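You operate a simulated robot arm through the tools that you are given. There is no shell and no other tool.

Carry out the task below with a simulated robot arm. There is one attempt and no reset: what you move stays moved.

JOB
Line up the white plate's red mark and lock it there.
Fine: press the try button first. Free the green knob under the bracket, slide till both red marks meet, then turn the knob back to locked. The filler stays locked off with its air let out. Where these are worked on the way, their far stop is far enough and under half their travel is too little: green knob under the bracket.

The check looks at the end state, three seconds after you hand in, the way a careful person would. Anything else that was tipped, shoved, dropped, spilled or broken makes it a failure.

ROBOT AND FRAMES
A 6-joint arm with a three-finger gripper, fixed in place. Base frame: the origin is on the floor under the middle of its stand, x ahead of it, y to its left, z up. Lengths are in m, angles in degrees, forces in N, time in s.
It reaches about 1.213 m from its shoulder. Its first joint turns from -166.0 to 166.0 degrees. Payload 4.89 kg.
Tool frame: the origin (TCP) lies between the finger pads and is the grasp point; the fingertips stand 0.03 m ahead of it; z points along the fingers, y is the line along which they close. The gripper opens to 0.164 m; its body begins 0.125 m behind the TCP.
Orientation is that of the tool frame in the base frame, as a unit quaternion [x, y, z, w]. With the fingers straight down and closing along the base's y, the tool's x points along the base's -x, its y along +y and its z along -z.

CONTROLS
- The arm moves only by the tool servo_tool. Its argument "rows" is one flat list of numbers, 7 for each row, row after row: the turn, a rotation vector about the tool's x, y, z in rad, then the shift along the tool's x, y, z in cm, then the gripper command, from -1 (shut) to 1 (fully open), values between in proportion. In form: [ax, ay, az, tx, ty, tz, grip, ax, ay, az, tx, ty, tz, grip, ...]. A call has 1 to 20 rows; each row shifts and turns the commanded pose from where the row before left it, along the tool's axes as they then stand. Rows are played at 5 a second. More than 0.05 m and 8.6 degrees between two rows, or a gripper value outside its range, and nothing of the call is played. Where a pose cannot be reached the arm comes as near as it can. A force on the tool above 40 N (or 10 N above the force at the start of the call, whichever is more), or a blocked arm, ends the call early, and 0.2 s more pass. Each finger travels about 0.108 m/s and halts on what it meets, pressing with about 43 N; the grip force reading is that of the motor and also rises with nothing between the fingers. The clock runs only during rows and for 0.2 s after the last one: add rows that do not move to give the fingers time. It gives the time, the measured TCP pose, the force on the tool (base axes), the opening and the grip force at its end, in the units of the frame above (readings bear some noise), with the torque about the TCP (base axes, N m) and any sound that the robot's microphone picked up.
- Cameras (640 x 400 px; columns grow to the right, rows downward): "scene" is fixed at [0.0542, -0.4939, 1.337]; the picture's right is [0.71, -0.70, 0.00], its down [-0.20, -0.20, -0.96] and it looks along [0.67, 0.68, -0.28] (base axes); focal length 310 px, centre (320, 200). "wrist" rides on the gripper at [0.076, -0.002, -0.152] in the tool frame; the picture's right is [0.02, 1.00, 0.00], its down [-0.88, 0.02, -0.47] and it looks along [-0.47, 0.01, 0.88] (tool axes); focal length 247 px, centre (320, 200). There is no depth. A picture from a camera that has moved, and an enlarged one, comes with that camera's place and axes in the base frame and with its lens. The place of the scene camera against the robot may be out by one fixed shift of up to 0.025 m in any direction.
- grab_frame(camera): a new picture of that camera. The clock stands still meanwhile.
- raise_lower(by): moves the trunk up (or, below 0, down) by that many m; the arm rides with it, the base frame stays. It gives what a move gives, with no picture.
- enlarge(camera, box): a new picture of the part [left, top, right, bottom] of that camera's present view, enlarged. The clock stands still meanwhile.
- hand_in(): hands the job in; it is judged then, once.

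Nothing tells you positions but the pictures and the camera data. Unless the task says otherwise, let go and move clear before handing in.

The tools are called as a command line: name --argument value ..., lists and objects as JSON in quotes. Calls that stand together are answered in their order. servo_tool: Moves the arm, as the interface text tells. Its arguments: {"type":"object","properties":{"rows":{"type":"array","items":{"type":"number"}}},"required":["rows"]} The other tools are called the same way: raise_lower (by) moves the trunk up or down; grab_frame (camera) takes a picture; enlarge (camera, box) takes an enlarged picture of a part of a camera's view; hand_in () hands the job in.

At the start:

```text
clock: 0.0
tcp_pos: [0.6421, 0.3408, 1.0908]
orientation: [0.0, 1.0, -0.001, 0.0]
contact_force: [-0.3, -0.2, 0.4]
moment: [-0.01, 0.01, 0.04]
opening: 0.164
finger_force: 0.0
trunk travel left (down, up): [-0.1, 0.29]
```

scene: 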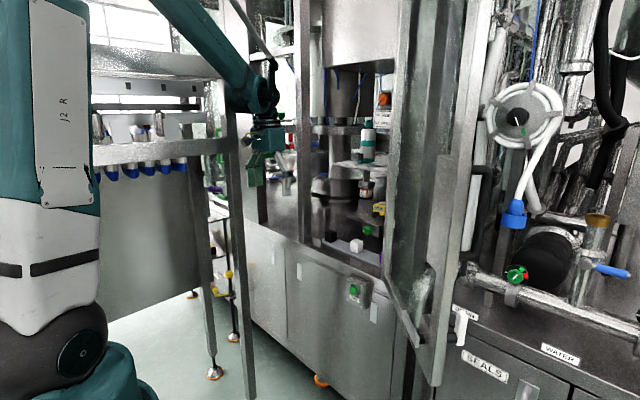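
wrist: 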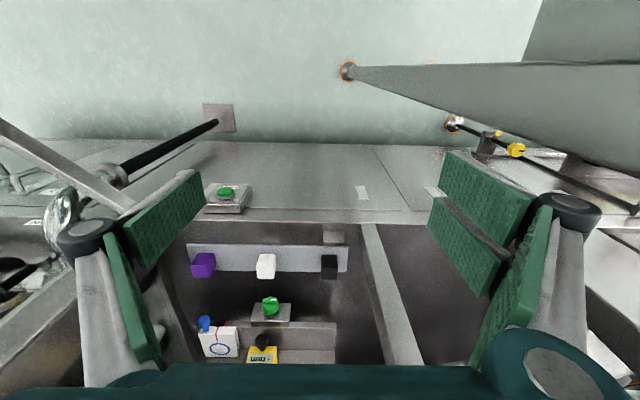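

I see a filling-machine cell with a bracket, plates and several knobs; I'll take enlarged views to find the white plate, the try button and the green knob before moving anything.

enlarge --camera "scene" --box '[300, 60, 420, 280]'

enlarge --camera "scene" --box '[310, 180, 430, 320]'

enlarge --camera "wrist" --box '[160, 160, 400, 370]'

enlarge --camera "scene" --box '[440, 70, 640, 390]'

```text
1.82 times, centred on (360, 170) of scene
camera zoom: at [0.0542, -0.4939, 1.337], right [0.71, -0.7, 0.0], down [-0.2, -0.2, -0.96], along [0.67, 0.68, -0.28], focal length 564 px, centre (247, 254)
```

zoom: 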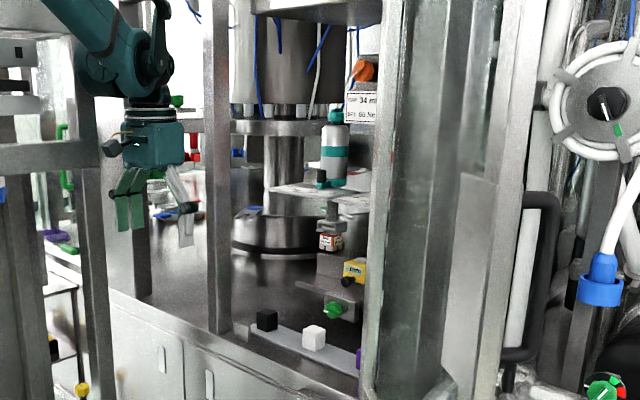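

```text
2.86 times, centred on (370, 250) of scene
camera zoom: at [0.0542, -0.4939, 1.337], right [0.71, -0.7, 0.0], down [-0.2, -0.2, -0.96], along [0.67, 0.68, -0.28], focal length 887 px, centre (177, 57)
```

zoom: 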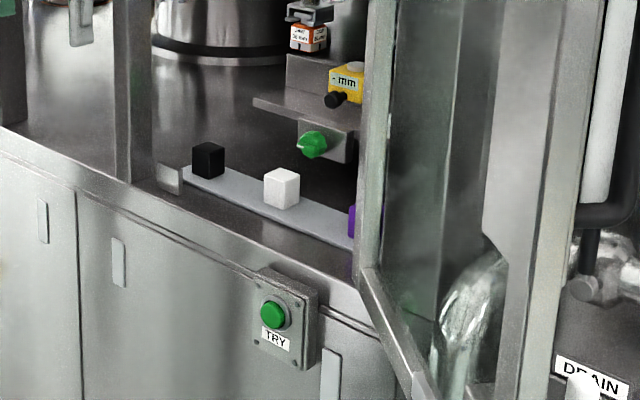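

```text
1.90 times, centred on (280, 265) of wrist
camera zoom: at [0.5661, 0.3394, 1.2408], right [-0.02, 1.0, 0.0], down [0.88, 0.02, 0.47], along [0.47, 0.01, -0.88], focal length 470 px, centre (396, 76)
```

zoom: 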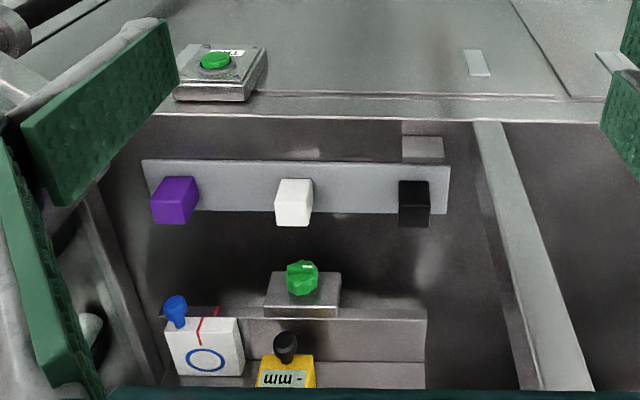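

```text
1.25 times, centred on (540, 230) of scene
camera zoom: at [0.0542, -0.4939, 1.337], right [0.71, -0.7, 0.0], down [-0.2, -0.2, -0.96], along [0.67, 0.68, -0.28], focal length 388 px, centre (45, 162)
```

zoom: 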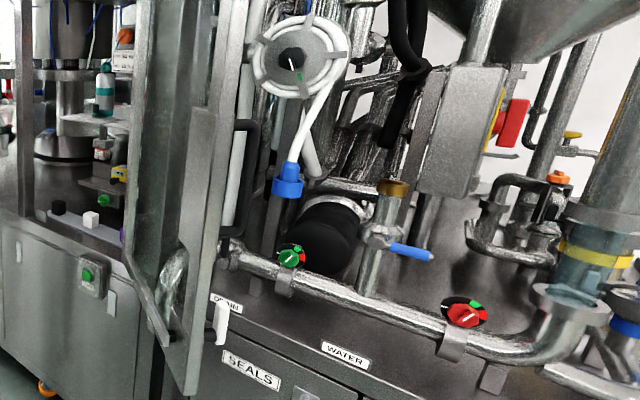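

I see the TRY button on the cabinet front (about [0.83, 0.12, 0.71]), the green knob under the bracket (about [1.055, 0.235, 0.85]) and the white plate with a blue knob on the bracket beside a yellow gauge. I'll roll the tool half a turn first, so that when I pitch it forward the wrist camera sits above and looks into the cell upright.

servo_tool --rows '[0, 0, 0.14, 0, 0, 0, 1, 0, 0, 0.14, 0, 0, 0, 1, 0, 0, 0.14, 0, 0, 0, 1, 0, 0, 0.14, 0, 0, 0, 1, 0, 0, 0.14, 0, 0, 0, 1, 0, 0, 0.14, 0, 0, 0, 1, 0, 0, 0.14, 0, 0, 0, 1, 0, 0, 0.14, 0, 0, 0, 1, 0, 0, 0.14, 0, 0, 0, 1, 0, 0, 0.14, 0, 0, 0, 1, 0, 0, 0.14, 0, 0, 0, 1]'

```text
clock: 2.4
tcp_pos: [0.6429, 0.3404, 1.0909]
orientation: [0.697, 0.717, 0.0, 0.0]
contact_force: [0.6, -0.5, 0.2]
moment: [0.02, 0.04, -0.01]
opening: 0.1642
finger_force: 0.1
trunk travel left (down, up): [-0.1, 0.29]
```

The roll works freely (now about 88 degrees turned). I'll complete the half turn.

servo_tool --rows '[0, 0, 0.146, 0, 0, 0, 1, 0, 0, 0.146, 0, 0, 0, 1, 0, 0, 0.146, 0, 0, 0, 1, 0, 0, 0.146, 0, 0, 0, 1, 0, 0, 0.146, 0, 0, 0, 1, 0, 0, 0.146, 0, 0, 0, 1, 0, 0, 0.146, 0, 0, 0, 1, 0, 0, 0.146, 0, 0, 0, 1, 0, 0, 0.146, 0, 0, 0, 1, 0, 0, 0.146, 0, 0, 0, 1, 0, 0, 0.1396, 0, 0, 0, 1]'

grab_frame --camera "wrist"

grab_frame --camera "scene"

```text
clock: 4.8
tcp_pos: [0.6426, 0.3398, 1.0896]
orientation: [0.95, 0.314, 0.001, -0.002]
contact_force: [0.2, -0.7, 0.7]
moment: [0.04, -0.01, -0.01]
opening: 0.1643
finger_force: 0.0
out of reach, approached as far as the arm can: row 7, 8, 9, 10, 11
trunk travel left (down, up): [-0.1, 0.29]
```

```text
taken
camera wrist: at [0.7038, 0.3861, 1.2407], right [0.61, -0.79, 0.0], down [-0.7, -0.54, 0.47], along [-0.38, -0.29, -0.88], focal length 247 px, centre (320, 200)
```

wrist: 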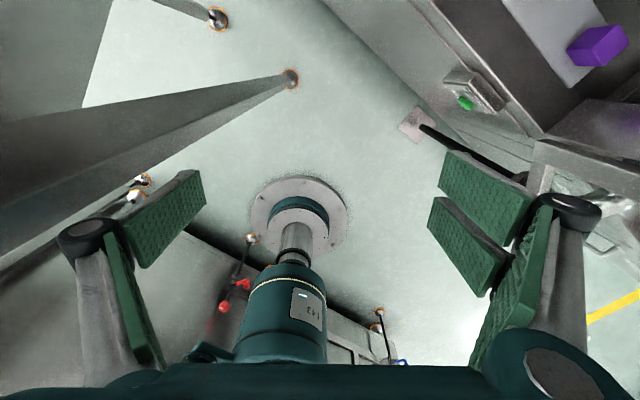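

```text
taken
```

scene: 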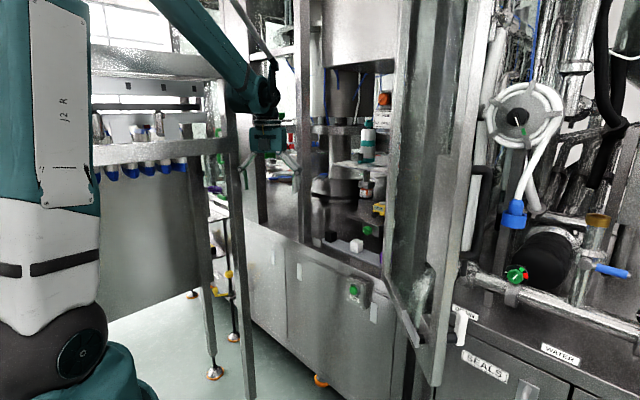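

The wrist joint stops at about +143 degrees this way, so I'll roll back the other way, where there should be room for the half turn.

servo_tool --rows '[0, 0, -0.147, 0, 0, 0, 1, 0, 0, -0.147, 0, 0, 0, 1, 0, 0, -0.147, 0, 0, 0, 1, 0, 0, -0.147, 0, 0, 0, 1, 0, 0, -0.147, 0, 0, 0, 1, 0, 0, -0.147, 0, 0, 0, 1, 0, 0, -0.147, 0, 0, 0, 1, 0, 0, -0.147, 0, 0, 0, 1, 0, 0, -0.147, 0, 0, 0, 1, 0, 0, -0.147, 0, 0, 0, 1, 0, 0, -0.147, 0, 0, 0, 1, 0, 0, -0.147, 0, 0, 0, 1, 0, 0, -0.147, 0, 0, 0, 1, 0, 0, -0.147, 0, 0, 0, 1, 0, 0, -0.147, 0, 0, 0, 1, 0, 0, -0.147, 0, 0, 0, 1, 0, 0, -0.147, 0, 0, 0, 1, 0, 0, -0.147, 0, 0, 0, 1, 0, 0, -0.147, 0, 0, 0, 1, 0, 0, -0.147, 0, 0, 0, 1]'

```text
clock: 9.0
tcp_pos: [0.6432, 0.3416, 1.0911]
orientation: [-0.216, 0.976, 0.002, 0.0]
contact_force: [-0.3, 0.6, 0.6]
moment: [0.0, -0.02, 0.02]
opening: 0.1642
finger_force: 0.0
trunk travel left (down, up): [-0.1, 0.29]
```

The roll back works; I'll finish to the half turn in the other direction.

servo_tool --rows '[0, 0, -0.1424, 0, 0, 0, 1, 0, 0, -0.1424, 0, 0, 0, 1, 0, 0, -0.1424, 0, 0, 0, 1, 0, 0, -0.1424, 0, 0, 0, 1, 0, 0, -0.1424, 0, 0, 0, 1, 0, 0, -0.1424, 0, 0, 0, 1, 0, 0, -0.1424, 0, 0, 0, 1, 0, 0, -0.1424, 0, 0, 0, 1, 0, 0, -0.1424, 0, 0, 0, 1, 0, 0, -0.1424, 0, 0, 0, 1, 0, 0, -0.1424, 0, 0, 0, 1, 0, 0, -0.1424, 0, 0, 0, 1, 0, 0, -0.1424, 0, 0, 0, 1, 0, 0, -0.1424, 0, 0, 0, 1, 0, 0, -0.1424, 0, 0, 0, 1, 0, 0, -0.1424, 0, 0, 0, 1, 0, 0, -0.1424, 0, 0, 0, 1, 0, 0, -0.1424, 0, 0, 0, 1, 0, 0, -0.1424, 0, 0, 0, 1]'

grab_frame --camera "wrist"

```text
clock: 13.0
tcp_pos: [0.6417, 0.3421, 1.0902]
orientation: [1.0, -0.001, -0.001, -0.002]
contact_force: [0.5, -0.1, 0.0]
moment: [-0.01, 0.01, 0.0]
opening: 0.164
finger_force: 0.1
trunk travel left (down, up): [-0.1, 0.29]
```

```text
taken
camera wrist: at [0.7193, 0.3421, 1.2409], right [0.02, -1.0, 0.0], down [-0.88, -0.02, 0.47], along [-0.47, -0.01, -0.88], focal length 247 px, centre (320, 200)
```

wrist: 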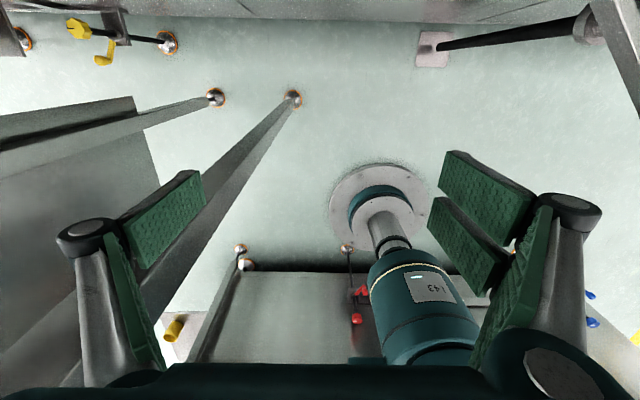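

The half turn is done (tool x now points along base +x). Next I pitch the tool forward about its y to look into the cell.

servo_tool --rows '[0, 0.14, 0, 0, 0, 0, 1, 0, 0.14, 0, 0, 0, 0, 1, 0, 0.14, 0, 0, 0, 0, 1, 0, 0.14, 0, 0, 0, 0, 1, 0, 0.14, 0, 0, 0, 0, 1, 0, 0.14, 0, 0, 0, 0, 1, 0, 0.14, 0, 0, 0, 0, 1, 0, 0.14, 0, 0, 0, 0, 1]'

grab_frame --camera "wrist"

grab_frame --camera "scene"

```text
clock: 14.8
tcp_pos: [0.6423, 0.3412, 1.0908]
orientation: [0.847, -0.002, 0.531, -0.001]
contact_force: [0.6, 0.3, -1.2]
moment: [0.01, -0.01, 0.11]
opening: 0.1642
finger_force: 0.0
trunk travel left (down, up): [-0.1, 0.29]
```

```text
taken
camera wrist: at [0.5388, 0.3421, 1.2242], right [0.01, -1.0, 0.02], down [-0.81, -0.02, -0.59], along [0.59, -0.01, -0.81], focal length 247 px, centre (320, 200)
```

wrist: 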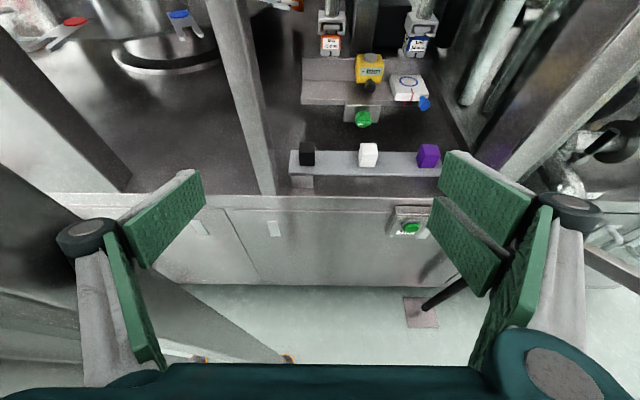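

```text
taken
```

scene: 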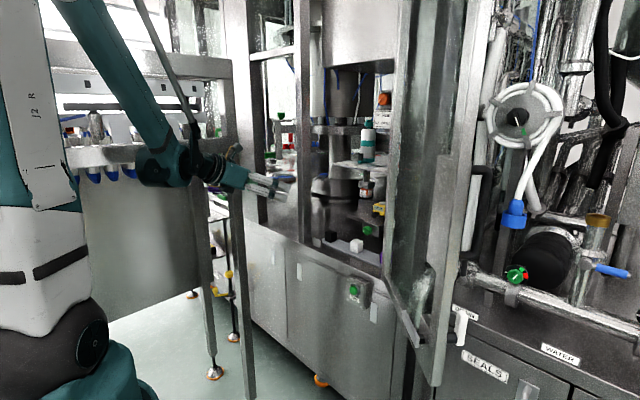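

The wrist camera now looks upright into the cell. I'll enlarge the bracket region before continuing.

enlarge --camera "wrist" --box '[280, 0, 480, 250]'

enlarge --camera "wrist" --box '[290, 30, 450, 130]'

```text
1.60 times, centred on (380, 125) of wrist
camera zoom: at [0.5388, 0.3421, 1.2242], right [0.01, -1.0, 0.02], down [-0.81, -0.02, -0.59], along [0.59, -0.01, -0.81], focal length 395 px, centre (224, 320)
```

zoom: 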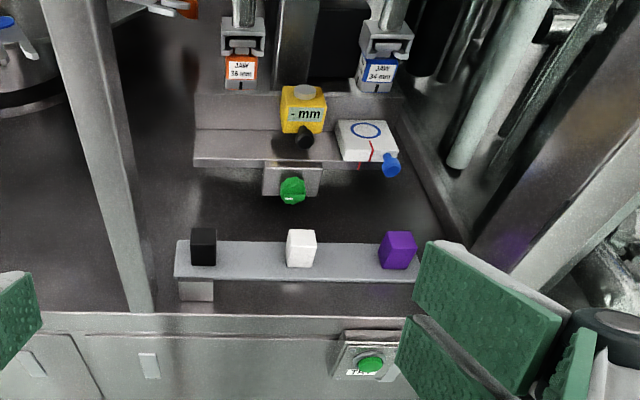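

```text
4.00 times, centred on (370, 80) of wrist
camera zoom: at [0.5388, 0.3421, 1.2242], right [0.01, -1.0, 0.02], down [-0.81, -0.02, -0.59], along [0.59, -0.01, -0.81], focal length 988 px, centre (120, 680)
```

zoom: 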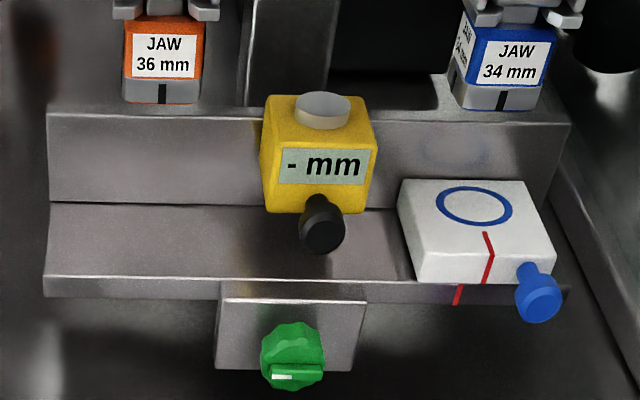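

The close-up shows it clearly: on the bracket ledge the white plate (blue ring, blue handle knob, red line) sits right of the red mark on the ledge's front edge, the yellow "mm" gauge is in the middle, and the green clamp knob is on the block beneath. I'll level the tool and close the fingers to ready for pressing TRY.

servo_tool --rows '[0, 0.1127, 0, 0, 0, 0, 1, 0, 0.1127, 0, 0, 0, 0, 1, 0, 0.1127, 0, 0, 0, 0, 1, 0, 0.1127, 0, 0, 0, 0, 1, 0, 0, 0, 0, 0, 0, -1, 0, 0, 0, 0, 0, 0, -1, 0, 0, 0, 0, 0, 0, -1, 0, 0, 0, 0, 0, 0, -1, 0, 0, 0, 0, 0, 0, -1]'

grab_frame --camera "wrist"

enlarge --camera "wrist" --box '[290, 150, 450, 250]'

```text
clock: 16.8
tcp_pos: [0.6423, 0.3415, 1.0888]
orientation: [0.708, -0.002, 0.707, 0.0]
contact_force: [-0.8, -0.4, 0.5]
moment: [0.01, -0.05, 0.01]
opening: 0.0002
finger_force: 42.6
trunk travel left (down, up): [-0.1, 0.29]
```

```text
taken
camera wrist: at [0.4904, 0.3427, 1.1654], right [0.0, -1.0, 0.02], down [-0.47, -0.02, -0.88], along [0.88, -0.01, -0.47], focal length 247 px, centre (320, 200)
```

wrist: 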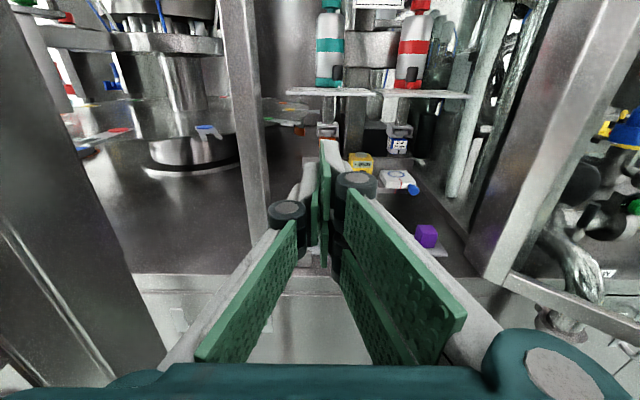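

```text
4.00 times, centred on (370, 200) of wrist
camera zoom: at [0.4904, 0.3427, 1.1654], right [0.0, -1.0, 0.02], down [-0.47, -0.02, -0.88], along [0.88, -0.01, -0.47], focal length 988 px, centre (120, 200)
```

zoom: 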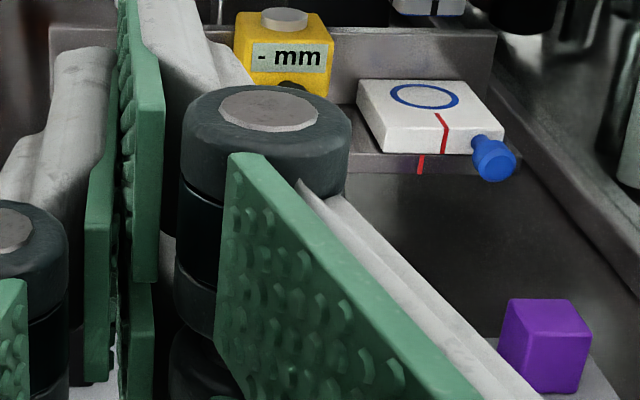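

Fingers are shut and the tool is level with the camera on top. I'll now move in the free space in front of the cabinet towards the TRY button, staying about 10 cm short of it.

servo_tool --rows '[0, 0, 0, -3.76, 2.2, 0, -1, 0, 0, 0, -3.76, 2.2, 0, -1, 0, 0, 0, -3.76, 2.2, 0, -1, 0, 0, 0, -3.76, 2.2, 0, -1, 0, 0, 0, -3.76, 2.2, 0, -1, 0, 0, 0, -3.76, 2.2, 0, -1, 0, 0, 0, -3.76, 2.2, 0, -1, 0, 0, 0, -3.76, 2.2, 0, -1, 0, 0, 0, -3.76, 2.2, 0, -1, 0, 0, 0, -3.76, 2.2, 0, -1, 0, 0, 0, 0, 0, 0, -1]'

grab_frame --camera "wrist"

grab_frame --camera "scene"

```text
clock: 19.2
tcp_pos: [0.7293, 0.2393, 1.06]
orientation: [0.708, -0.002, 0.706, 0.0]
contact_force: [0.6, -0.4, -1.0]
moment: [0.01, 0.0, -0.05]
opening: 0.0
finger_force: 43.1
out of reach, approached as far as the arm can: row 1, 2, 3, 4, 5, 6, 7, 8, 9, 10
trunk travel left (down, up): [-0.1, 0.29]
```

```text
taken
camera wrist: at [0.577, 0.2412, 1.135], right [0.0, -1.0, 0.02], down [-0.48, -0.02, -0.88], along [0.88, -0.01, -0.48], focal length 247 px, centre (320, 200)
```

wrist: 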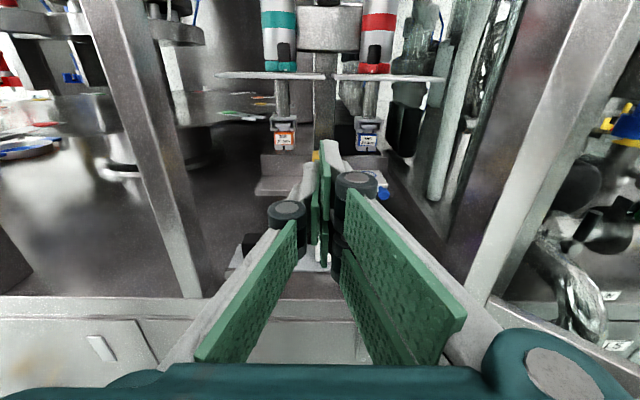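

```text
taken
```

scene: 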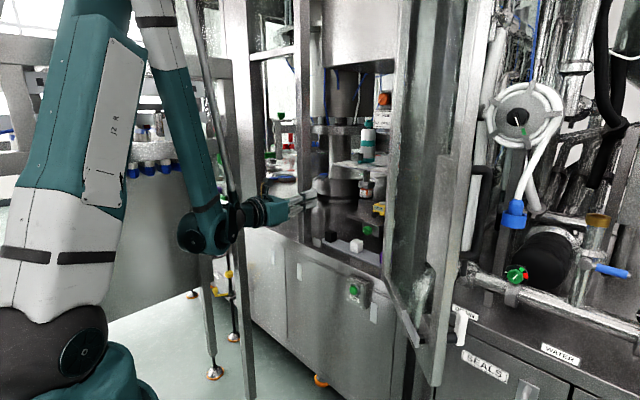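

The level pose runs into a joint limit when I go low, so the arm stopped short in free space. I'll lower the trunk and tilt the tool about 45 degrees downward, which the arm should reach more easily.

raise_lower --by -0.1

servo_tool --rows '[0, -0.131, 0, 0, 0, 0, -1, 0, -0.131, 0, 0, 0, 0, -1, 0, -0.131, 0, 0, 0, 0, -1, 0, -0.131, 0, 0, 0, 0, -1, 0, -0.131, 0, 0, 0, 0, -1, 0, -0.131, 0, 0, 0, 0, -1, 0, 0, 0, 0, 0, 0, -1]'

grab_frame --camera "wrist"

grab_frame --camera "scene"

```text
clock: 20.5
tcp_pos: [0.7301, 0.2395, 0.9594]
orientation: [0.708, -0.001, 0.706, -0.001]
contact_force: [-0.9, -0.5, 0.6]
moment: [0.01, 0.03, -0.02]
opening: 0.0
finger_force: 43.5
trunk travel left (down, up): [0.0, 0.39]
```

```text
clock: 22.1
tcp_pos: [0.7285, 0.2396, 0.9599]
orientation: [0.925, -0.002, 0.379, -0.001]
contact_force: [-0.6, 0.3, 0.3]
moment: [-0.02, -0.01, 0.03]
opening: 0.0
finger_force: 42.5
trunk travel left (down, up): [0.0, 0.39]
```

```text
taken
camera wrist: at [0.6765, 0.2407, 1.1202], right [0.01, -1.0, 0.01], down [-0.96, -0.02, -0.28], along [0.28, -0.01, -0.96], focal length 247 px, centre (320, 200)
```

wrist: 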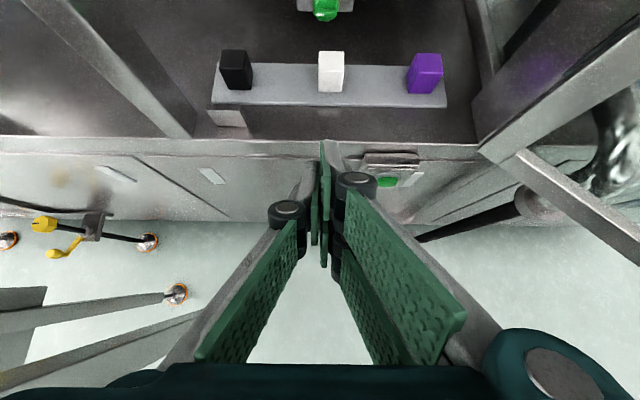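

```text
taken
```

scene: 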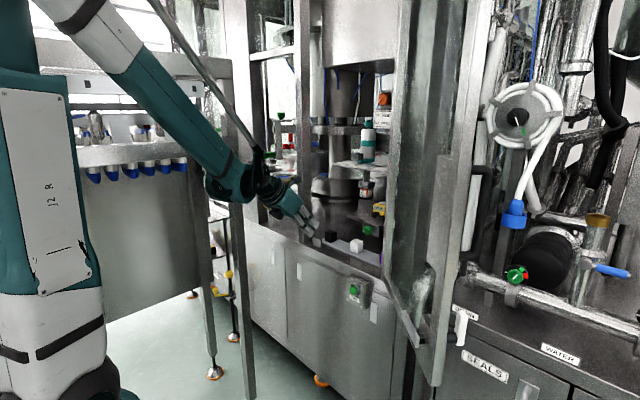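

The pose is good: the TRY button is visible just right of the fingers, around [0.83, 0.12, 0.715]. I'll go down in front of it, staying several centimetres clear.

servo_tool --rows '[0, 0, 0, -2.25, 1.714, 2.516, -1, 0, 0, 0, -2.25, 1.714, 2.516, -1, 0, 0, 0, -2.25, 1.714, 2.516, -1, 0, 0, 0, -2.25, 1.714, 2.516, -1, 0, 0, 0, -2.25, 1.714, 2.516, -1, 0, 0, 0, -2.25, 1.714, 2.516, -1, 0, 0, 0, -2.25, 1.714, 2.516, -1, 0, 0, 0, 0, 0, 0, -1]'

grab_frame --camera "wrist"

enlarge --camera "scene" --box '[220, 180, 420, 380]'

```text
clock: 23.9
tcp_pos: [0.741, 0.1213, 0.724]
orientation: [0.926, -0.002, 0.378, 0.0]
contact_force: [-0.6, 0.1, 0.6]
moment: [-0.02, 0.01, -0.03]
opening: 0.0
finger_force: 42.7
trunk travel left (down, up): [0.0, 0.39]
```

```text
taken
camera wrist: at [0.6885, 0.1216, 0.8848], right [0.01, -1.0, 0.01], down [-0.96, -0.02, -0.28], along [0.28, -0.01, -0.96], focal length 247 px, centre (320, 200)
```

wrist: 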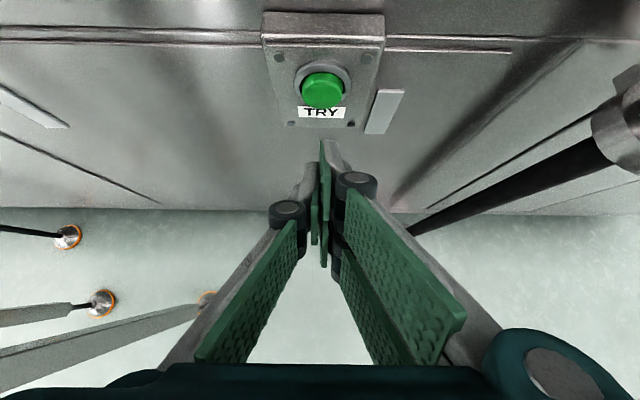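

```text
2.00 times, centred on (320, 280) of scene
camera zoom: at [0.0542, -0.4939, 1.337], right [0.71, -0.7, 0.0], down [-0.2, -0.2, -0.96], along [0.67, 0.68, -0.28], focal length 621 px, centre (320, 40)
```

zoom: 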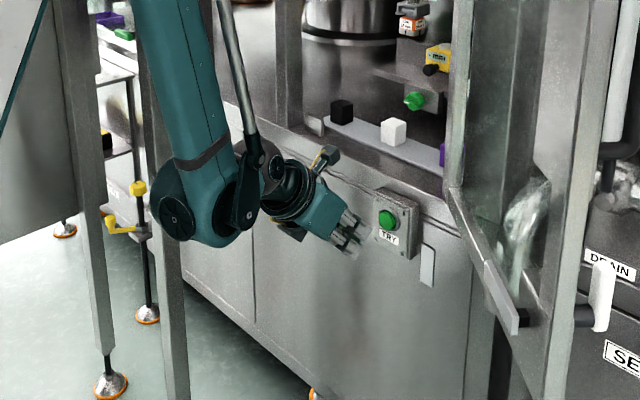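

The TRY button is straight ahead at about [0.829, 0.120, 0.718]; the foremost fingertip corner is roughly 4 cm ahead of the TCP. I'll close in to just before contact.

servo_tool --rows '[0, 0, 0, 1.09, -0.15, 1.39, -1, 0, 0, 0, 1.09, -0.15, 1.39, -1, 0, 0, 0, 0, 0, 0, -1]'

enlarge --camera "wrist" --box '[240, 20, 400, 220]'

enlarge --camera "scene" --box '[290, 240, 400, 320]'

```text
clock: 24.7
tcp_pos: [0.7767, 0.1244, 0.7198]
orientation: [0.925, -0.001, 0.38, -0.002]
contact_force: [-0.2, 0.3, 0.5]
moment: [0.0, 0.0, -0.01]
opening: 0.0
finger_force: 43.4
trunk travel left (down, up): [0.0, 0.39]
```

```text
2.00 times, centred on (320, 120) of wrist
camera zoom: at [0.7229, 0.1246, 0.8797], right [0.01, -1.0, 0.01], down [-0.96, -0.02, -0.28], along [0.28, -0.01, -0.96], focal length 494 px, centre (320, 360)
```

zoom: 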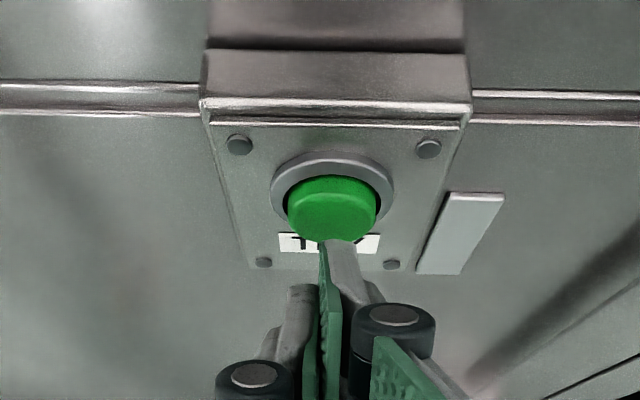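

```text
5.00 times, centred on (345, 280) of scene
camera zoom: at [0.0542, -0.4939, 1.337], right [0.71, -0.7, 0.0], down [-0.2, -0.2, -0.96], along [0.67, 0.68, -0.28], focal length 1552 px, centre (195, -200)
```

zoom: 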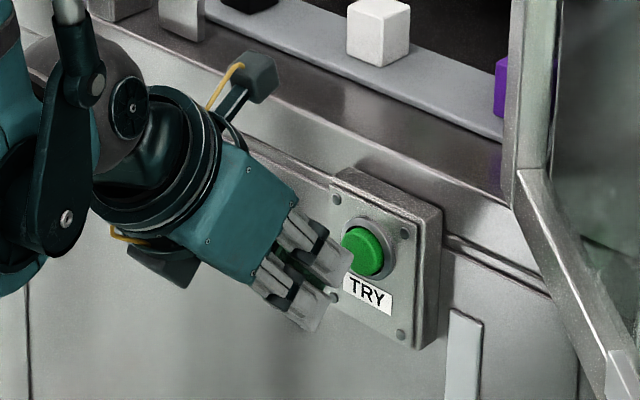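

The upper fingertip lies just below and in front of the button; pushing straight along +x should land near its centre. I'll press in small steps.

servo_tool --rows '[0, 0, 0, 0.495, 0, 0.069, -1, 0, 0, 0, 0.285, 0, 0.281, -1, 0, 0, 0, 0.285, 0, 0.281, -1, 0, 0, 0, 0.285, 0, 0.281, -1]'

enlarge --camera "wrist" --box '[240, 20, 400, 220]'

enlarge --camera "scene" --box '[290, 240, 400, 320]'

```text
clock: 25.7
tcp_pos: [0.791, 0.1226, 0.7222]
orientation: [0.925, -0.002, 0.379, -0.002]
contact_force: [-7.7, -0.2, 1.1]
moment: [0.01, -0.05, -0.04]
opening: 0.0003
finger_force: 42.8
trunk travel left (down, up): [0.0, 0.39]
heard: click
```

```text
2.00 times, centred on (320, 120) of wrist
camera zoom: at [0.7384, 0.1245, 0.8823], right [0.01, -1.0, 0.01], down [-0.96, -0.02, -0.28], along [0.28, -0.01, -0.96], focal length 494 px, centre (320, 360)
```

zoom: 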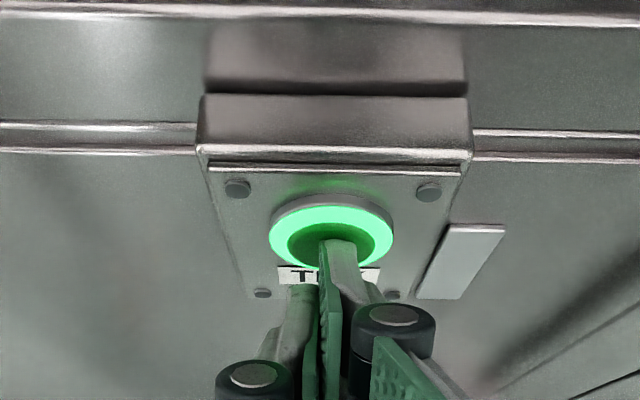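

```text
5.00 times, centred on (345, 280) of scene
camera zoom: at [0.0542, -0.4939, 1.337], right [0.71, -0.7, 0.0], down [-0.2, -0.2, -0.96], along [0.67, 0.68, -0.28], focal length 1552 px, centre (195, -200)
```

zoom: 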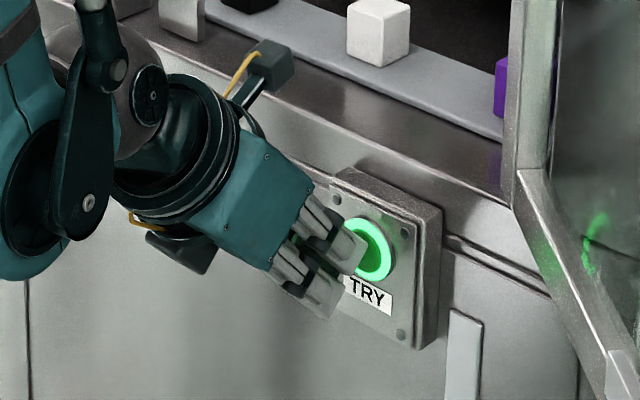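

The button clicked and its ring lit up. I'll back straight off and check the light and the rest of the machine for any reaction.

servo_tool --rows '[0, 0, 0, -1.42, 0, -1.4, -1, 0, 0, 0, -2.14, 0, -2.1, -1, 0, 0, 0, -2.14, 0, -2.1, -1, 0, 0, 0, 0, 0, 0, -1, 0, 0, 0, 0, 0, 0, -1]'

grab_frame --camera "wrist"

grab_frame --camera "scene"

enlarge --camera "scene" --box '[310, 180, 430, 320]'

```text
clock: 26.9
tcp_pos: [0.7189, 0.1261, 0.7354]
orientation: [0.926, -0.001, 0.378, -0.001]
contact_force: [0.0, 0.1, -0.1]
moment: [-0.03, -0.01, -0.01]
opening: 0.0004
finger_force: 42.7
out of reach, approached as far as the arm can: row 3
trunk travel left (down, up): [0.0, 0.39]
```

```text
taken
camera wrist: at [0.6665, 0.1265, 0.896], right [0.01, -1.0, 0.01], down [-0.96, -0.02, -0.28], along [0.28, -0.01, -0.96], focal length 247 px, centre (320, 200)
```

wrist: 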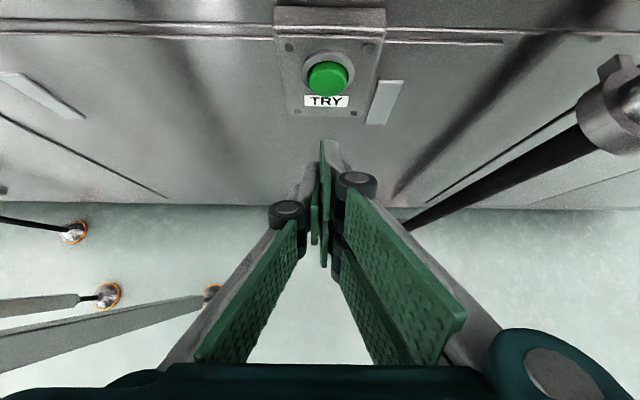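

```text
taken
```

scene: 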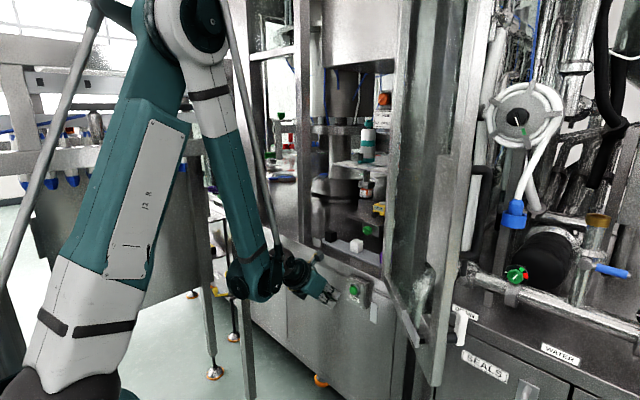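

```text
2.86 times, centred on (370, 250) of scene
camera zoom: at [0.0542, -0.4939, 1.337], right [0.71, -0.7, 0.0], down [-0.2, -0.2, -0.96], along [0.67, 0.68, -0.28], focal length 887 px, centre (177, 57)
```

zoom: 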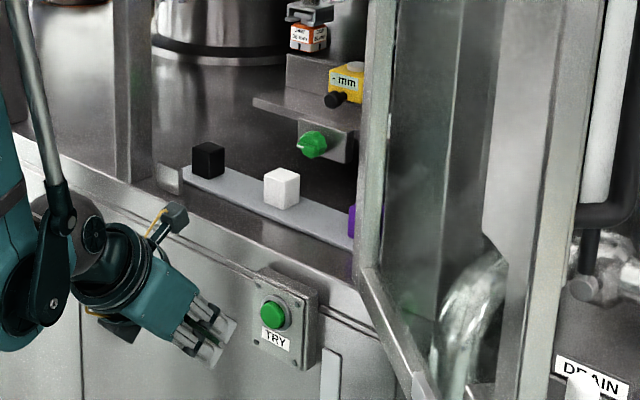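

The light went out when released and nothing on the machine moved, so TRY is done. Next I rise clear of the cabinet and position the wrist camera to look closely at the green knob and plate from in front.

servo_tool --rows '[0, 0, 0, 2.63, -1.83, -2.43, -1, 0, 0, 0, 2.63, -1.83, -2.43, -1, 0, 0, 0, 2.63, -1.83, -2.43, -1, 0, 0, 0, 2.63, -1.83, -2.43, -1, 0, 0, 0, 2.63, -1.83, -2.43, -1, 0, 0, 0, 2.63, -1.83, -2.43, -1, 0, 0.11, 0, 0, 0, 0, -1, 0, 0.11, 0, 0, 0, 0, -1, 0, 0.11, 0, 0, 0, 0, -1]'

grab_frame --camera "wrist"

```text
clock: 28.9
tcp_pos: [0.7292, 0.2352, 0.95]
orientation: [0.85, -0.002, 0.527, -0.001]
contact_force: [0.6, 0.2, -0.7]
moment: [0.02, 0.02, 0.04]
opening: 0.0001
finger_force: 42.6
trunk travel left (down, up): [0.0, 0.39]
```

```text
taken
camera wrist: at [0.6266, 0.2361, 1.0846], right [0.01, -1.0, 0.02], down [-0.81, -0.01, -0.58], along [0.58, -0.01, -0.81], focal length 247 px, centre (320, 200)
```

wrist: 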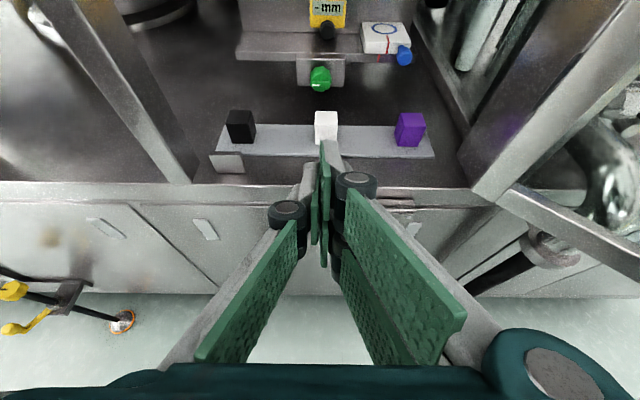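

The knob, plate and cubes are in clear view from here. I'll enlarge the bracket.

enlarge --camera "wrist" --box '[230, 0, 430, 160]'

enlarge --camera "wrist" --box '[290, 50, 350, 95]'

```text
2.50 times, centred on (330, 80) of wrist
camera zoom: at [0.6266, 0.2361, 1.0846], right [0.01, -1.0, 0.02], down [-0.81, -0.01, -0.58], along [0.58, -0.01, -0.81], focal length 617 px, centre (295, 500)
```

zoom: 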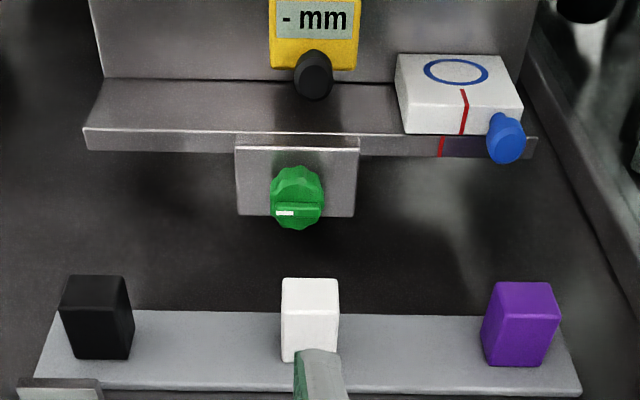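

```text
8.89 times, centred on (320, 72) of wrist
camera zoom: at [0.6266, 0.2361, 1.0846], right [0.01, -1.0, 0.02], down [-0.81, -0.01, -0.58], along [0.58, -0.01, -0.81], focal length 2195 px, centre (320, 1333)
```

zoom: 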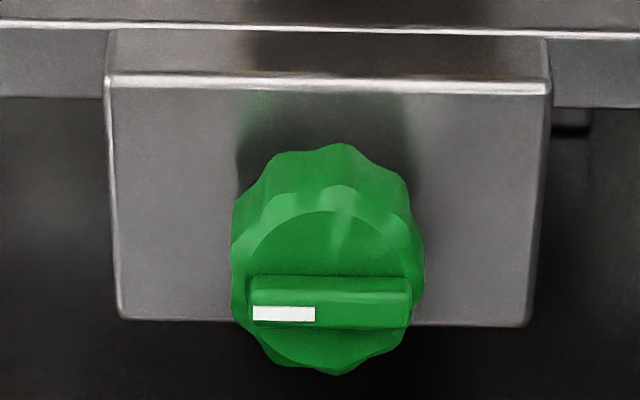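

The green knob has a fluted body about 38 mm across with a ridge on its face, lying horizontal with its white tip to the left (this should be the locked end). I'll move closer to fix its position precisely.

servo_tool --rows '[0, 0, 0, 0.433, 0, 4.62, -1, 0, 0, 0, 0.433, 0, 4.62, -1, 0, 0, 0, 0.433, 0, 4.62, -1, 0, 0, 0, 0, 0, 0, -1]'

grab_frame --camera "wrist"

enlarge --camera "wrist" --box '[230, 30, 430, 155]'

enlarge --camera "scene" --box '[290, 170, 400, 300]'

```text
clock: 29.9
tcp_pos: [0.8583, 0.2362, 0.9012]
orientation: [0.85, -0.001, 0.527, -0.001]
contact_force: [-1.1, 0.4, 0.3]
moment: [0.01, 0.04, 0.01]
opening: 0.0001
finger_force: 43.4
trunk travel left (down, up): [0.0, 0.39]
```

```text
taken
camera wrist: at [0.7554, 0.2367, 1.0352], right [0.01, -1.0, 0.02], down [-0.81, -0.02, -0.58], along [0.58, -0.01, -0.81], focal length 247 px, centre (320, 200)
```

wrist: 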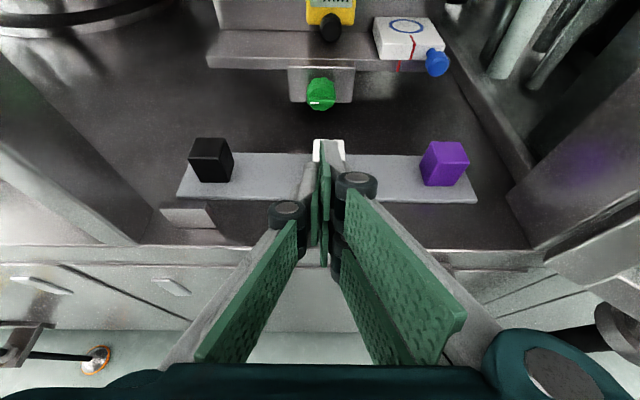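

```text
3.20 times, centred on (330, 92) of wrist
camera zoom: at [0.7554, 0.2367, 1.0352], right [0.01, -1.0, 0.02], down [-0.81, -0.02, -0.58], along [0.58, -0.01, -0.81], focal length 790 px, centre (288, 544)
```

zoom: 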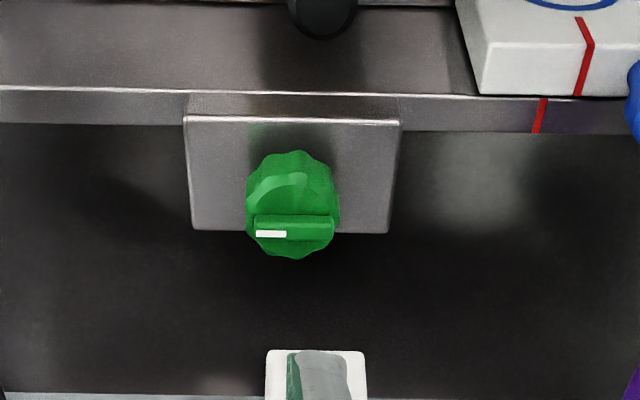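

```text
3.08 times, centred on (345, 235) of scene
camera zoom: at [0.0542, -0.4939, 1.337], right [0.71, -0.7, 0.0], down [-0.2, -0.2, -0.96], along [0.67, 0.68, -0.28], focal length 955 px, centre (243, 92)
```

zoom: 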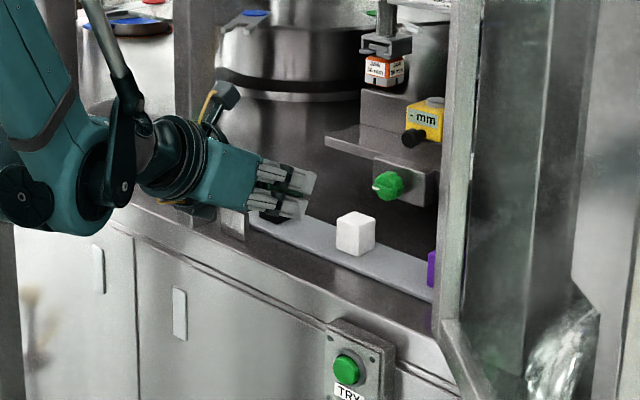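

I now place the knob axis at about y=0.232, z=0.851, its body spanning x≈1.048–1.08, with the white cube right in front and lower (top about z=0.827). Before choosing the grasp I want to see the finger shape and clearance.

enlarge --camera "scene" --box '[300, 200, 360, 250]'

enlarge --camera "wrist" --box '[240, 120, 400, 280]'

```text
8.00 times, centred on (330, 225) of scene
camera zoom: at [0.0542, -0.4939, 1.337], right [0.71, -0.7, 0.0], down [-0.2, -0.2, -0.96], along [0.67, 0.68, -0.28], focal length 2484 px, centre (240, 0)
```

zoom: 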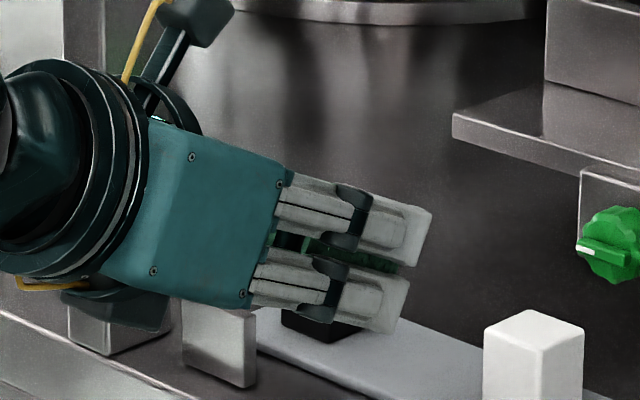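

```text
2.50 times, centred on (320, 200) of wrist
camera zoom: at [0.7554, 0.2367, 1.0352], right [0.01, -1.0, 0.02], down [-0.81, -0.02, -0.58], along [0.58, -0.01, -0.81], focal length 617 px, centre (320, 200)
```

zoom: 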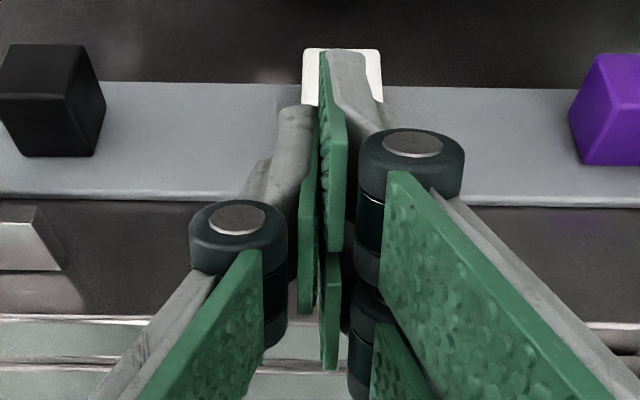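

The finger pair is about 6 cm wide in the tool x direction, so a pose tilted about 30 degrees downward passes over the white cube and under the gauge handle. I'll open the fingers to about 7 cm and move to a pre-grasp point about 8 cm short of the knob.

servo_tool --rows '[0, -0.063, 0, 0, 0, 0, -0.146, 0, 0, 0, 0, 0, 0, -0.146, 0, 0, 0, 1.67, 0.14, 3.03, -0.146, 0, 0, 0, 1.67, 0.14, 3.03, -0.146, 0, 0, 0, 1.67, 0.14, 3.03, -0.146, 0, 0, 0, 0, 0, 0, -0.146]'

grab_frame --camera "wrist"

enlarge --camera "scene" --box '[300, 180, 400, 260]'

```text
clock: 31.3
tcp_pos: [0.9618, 0.2296, 0.8996]
orientation: [0.866, -0.001, 0.5, -0.002]
contact_force: [-2.0, -0.4, 0.6]
moment: [0.01, 0.03, 0.05]
opening: 0.07
finger_force: 0.0
trunk travel left (down, up): [0.0, 0.39]
```

```text
taken
camera wrist: at [0.8678, 0.2313, 1.0392], right [0.01, -1.0, 0.02], down [-0.85, -0.02, -0.53], along [0.53, -0.01, -0.85], focal length 247 px, centre (320, 200)
```

wrist: 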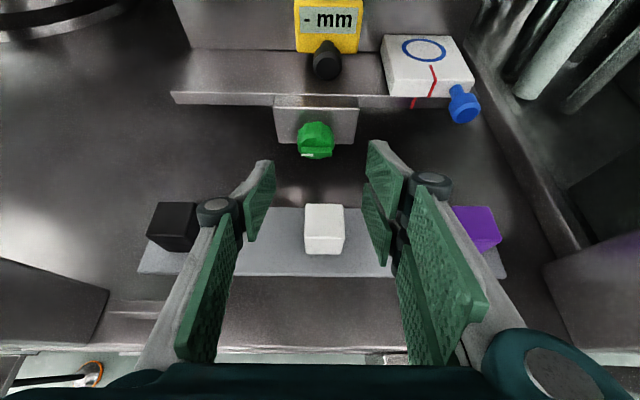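

```text
5.00 times, centred on (350, 220) of scene
camera zoom: at [0.0542, -0.4939, 1.337], right [0.71, -0.7, 0.0], down [-0.2, -0.2, -0.96], along [0.67, 0.68, -0.28], focal length 1552 px, centre (170, 100)
```

zoom: 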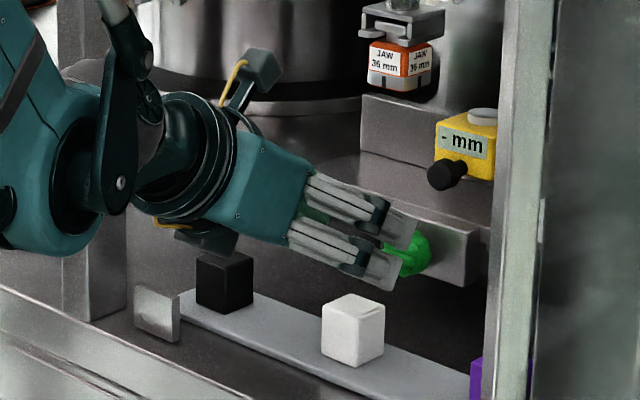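

The fingers straddle the knob's line and clear the cube. I'll zoom to refine the knob's position from here.

enlarge --camera "wrist" --box '[260, 80, 370, 170]'

enlarge --camera "wrist" --box '[370, 20, 490, 130]'

```text
4.44 times, centred on (315, 125) of wrist
camera zoom: at [0.8678, 0.2313, 1.0392], right [0.01, -1.0, 0.02], down [-0.85, -0.02, -0.53], along [0.53, -0.01, -0.85], focal length 1098 px, centre (342, 533)
```

zoom: 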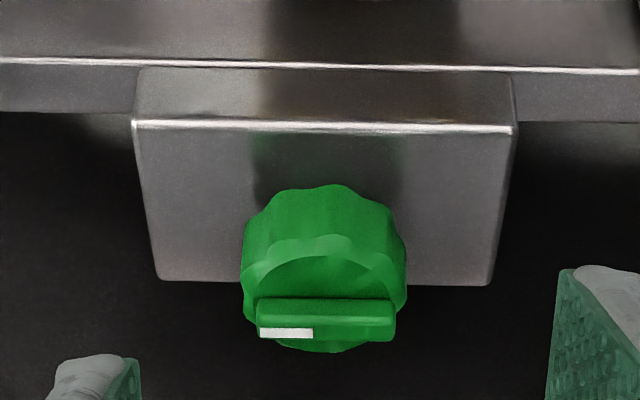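

```text
3.64 times, centred on (430, 75) of wrist
camera zoom: at [0.8678, 0.2313, 1.0392], right [0.01, -1.0, 0.02], down [-0.85, -0.02, -0.53], along [0.53, -0.01, -0.85], focal length 898 px, centre (-80, 654)
```

zoom: 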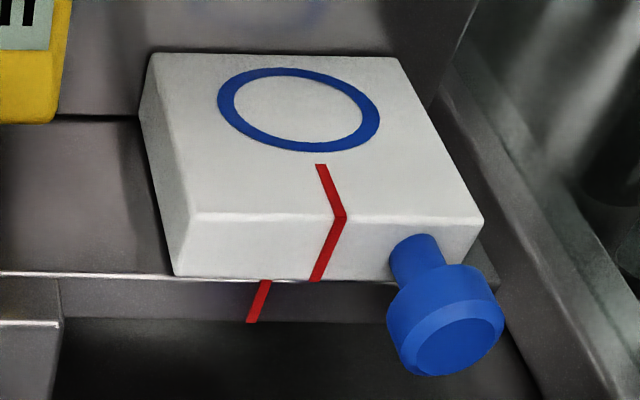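

The knob sits at about y=0.2335, with the block face at x≈1.083; I'm offset about 4 mm to its right. I'll advance along the tool axis, correcting that, and stop 2 cm short to look.

servo_tool --rows '[0, 0, 0, 0, -0.4, 1.0, -0.146, 0, 0, 0, 0, 0, 2.5, -0.146, 0, 0, 0, 0, 0, 2.5, -0.146, 0, 0, 0, 0, 0, 0, -0.146]'

grab_frame --camera "wrist"

enlarge --camera "scene" --box '[310, 180, 400, 260]'

```text
clock: 32.3
tcp_pos: [1.015, 0.2344, 0.869]
orientation: [0.866, -0.002, 0.5, -0.001]
contact_force: [-1.2, -0.2, 1.9]
moment: [-0.02, 0.02, 0.0]
opening: 0.0701
finger_force: 0.0
trunk travel left (down, up): [0.0, 0.39]
```

```text
taken
camera wrist: at [0.9204, 0.2353, 1.0091], right [0.01, -1.0, 0.02], down [-0.85, -0.02, -0.53], along [0.53, -0.01, -0.85], focal length 247 px, centre (320, 200)
```

wrist: 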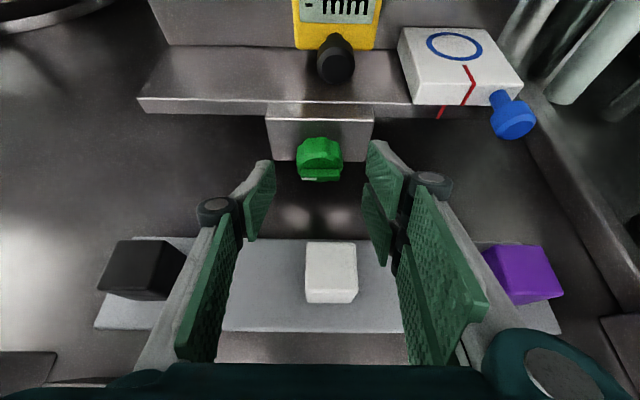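

```text
5.00 times, centred on (355, 220) of scene
camera zoom: at [0.0542, -0.4939, 1.337], right [0.71, -0.7, 0.0], down [-0.2, -0.2, -0.96], along [0.67, 0.68, -0.28], focal length 1552 px, centre (145, 100)
```

zoom: 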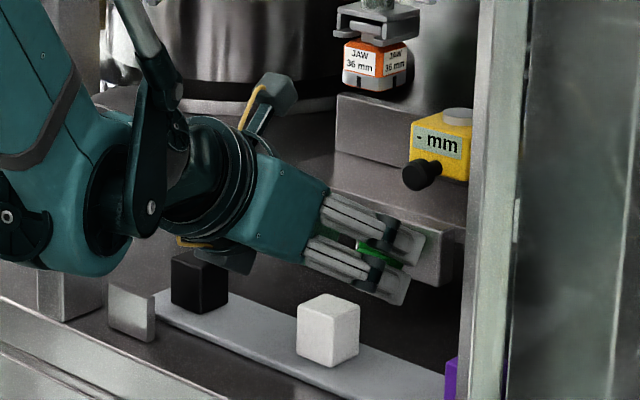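

The knob is now centred between the pads. I'll advance the last 1.8 cm gently.

servo_tool --rows '[0, 0, 0, 0, 0, 0.6, -0.146, 0, 0, 0, 0, 0, 0.6, -0.146, 0, 0, 0, 0, 0, 0.6, -0.146, 0, 0, 0, 0, 0, 0, -0.146]'

enlarge --camera "wrist" --box '[240, 80, 400, 280]'

enlarge --camera "scene" --box '[330, 200, 390, 250]'

```text
clock: 33.3
tcp_pos: [1.0296, 0.2332, 0.8593]
orientation: [0.866, -0.001, 0.5, -0.002]
contact_force: [-0.5, -0.8, 0.1]
moment: [-0.02, -0.01, -0.01]
opening: 0.07
finger_force: 0.0
trunk travel left (down, up): [0.0, 0.39]
```

```text
2.00 times, centred on (320, 180) of wrist
camera zoom: at [0.9362, 0.2355, 0.9998], right [0.01, -1.0, 0.02], down [-0.85, -0.02, -0.53], along [0.53, -0.01, -0.85], focal length 494 px, centre (320, 240)
```

zoom: 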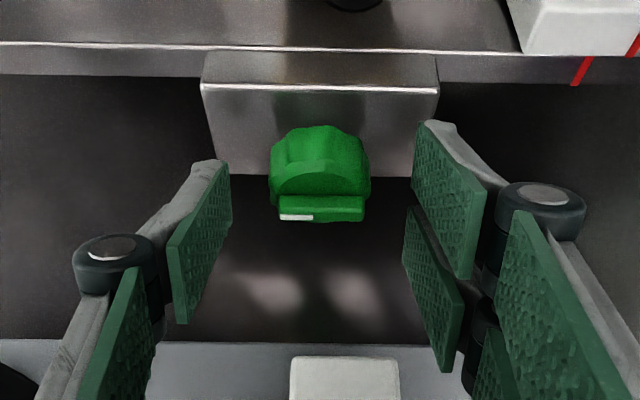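

```text
8.00 times, centred on (360, 225) of scene
camera zoom: at [0.0542, -0.4939, 1.337], right [0.71, -0.7, 0.0], down [-0.2, -0.2, -0.96], along [0.67, 0.68, -0.28], focal length 2484 px, centre (0, 0)
```

zoom: 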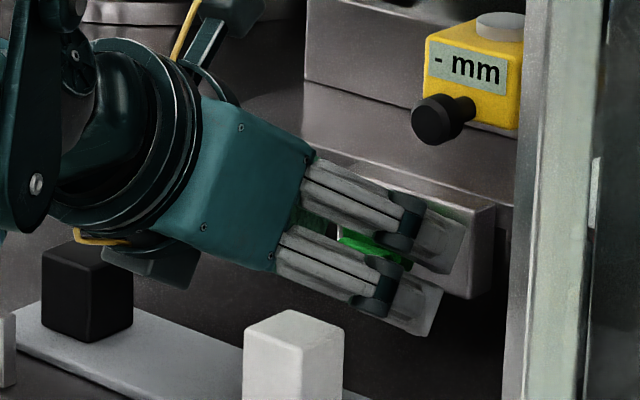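

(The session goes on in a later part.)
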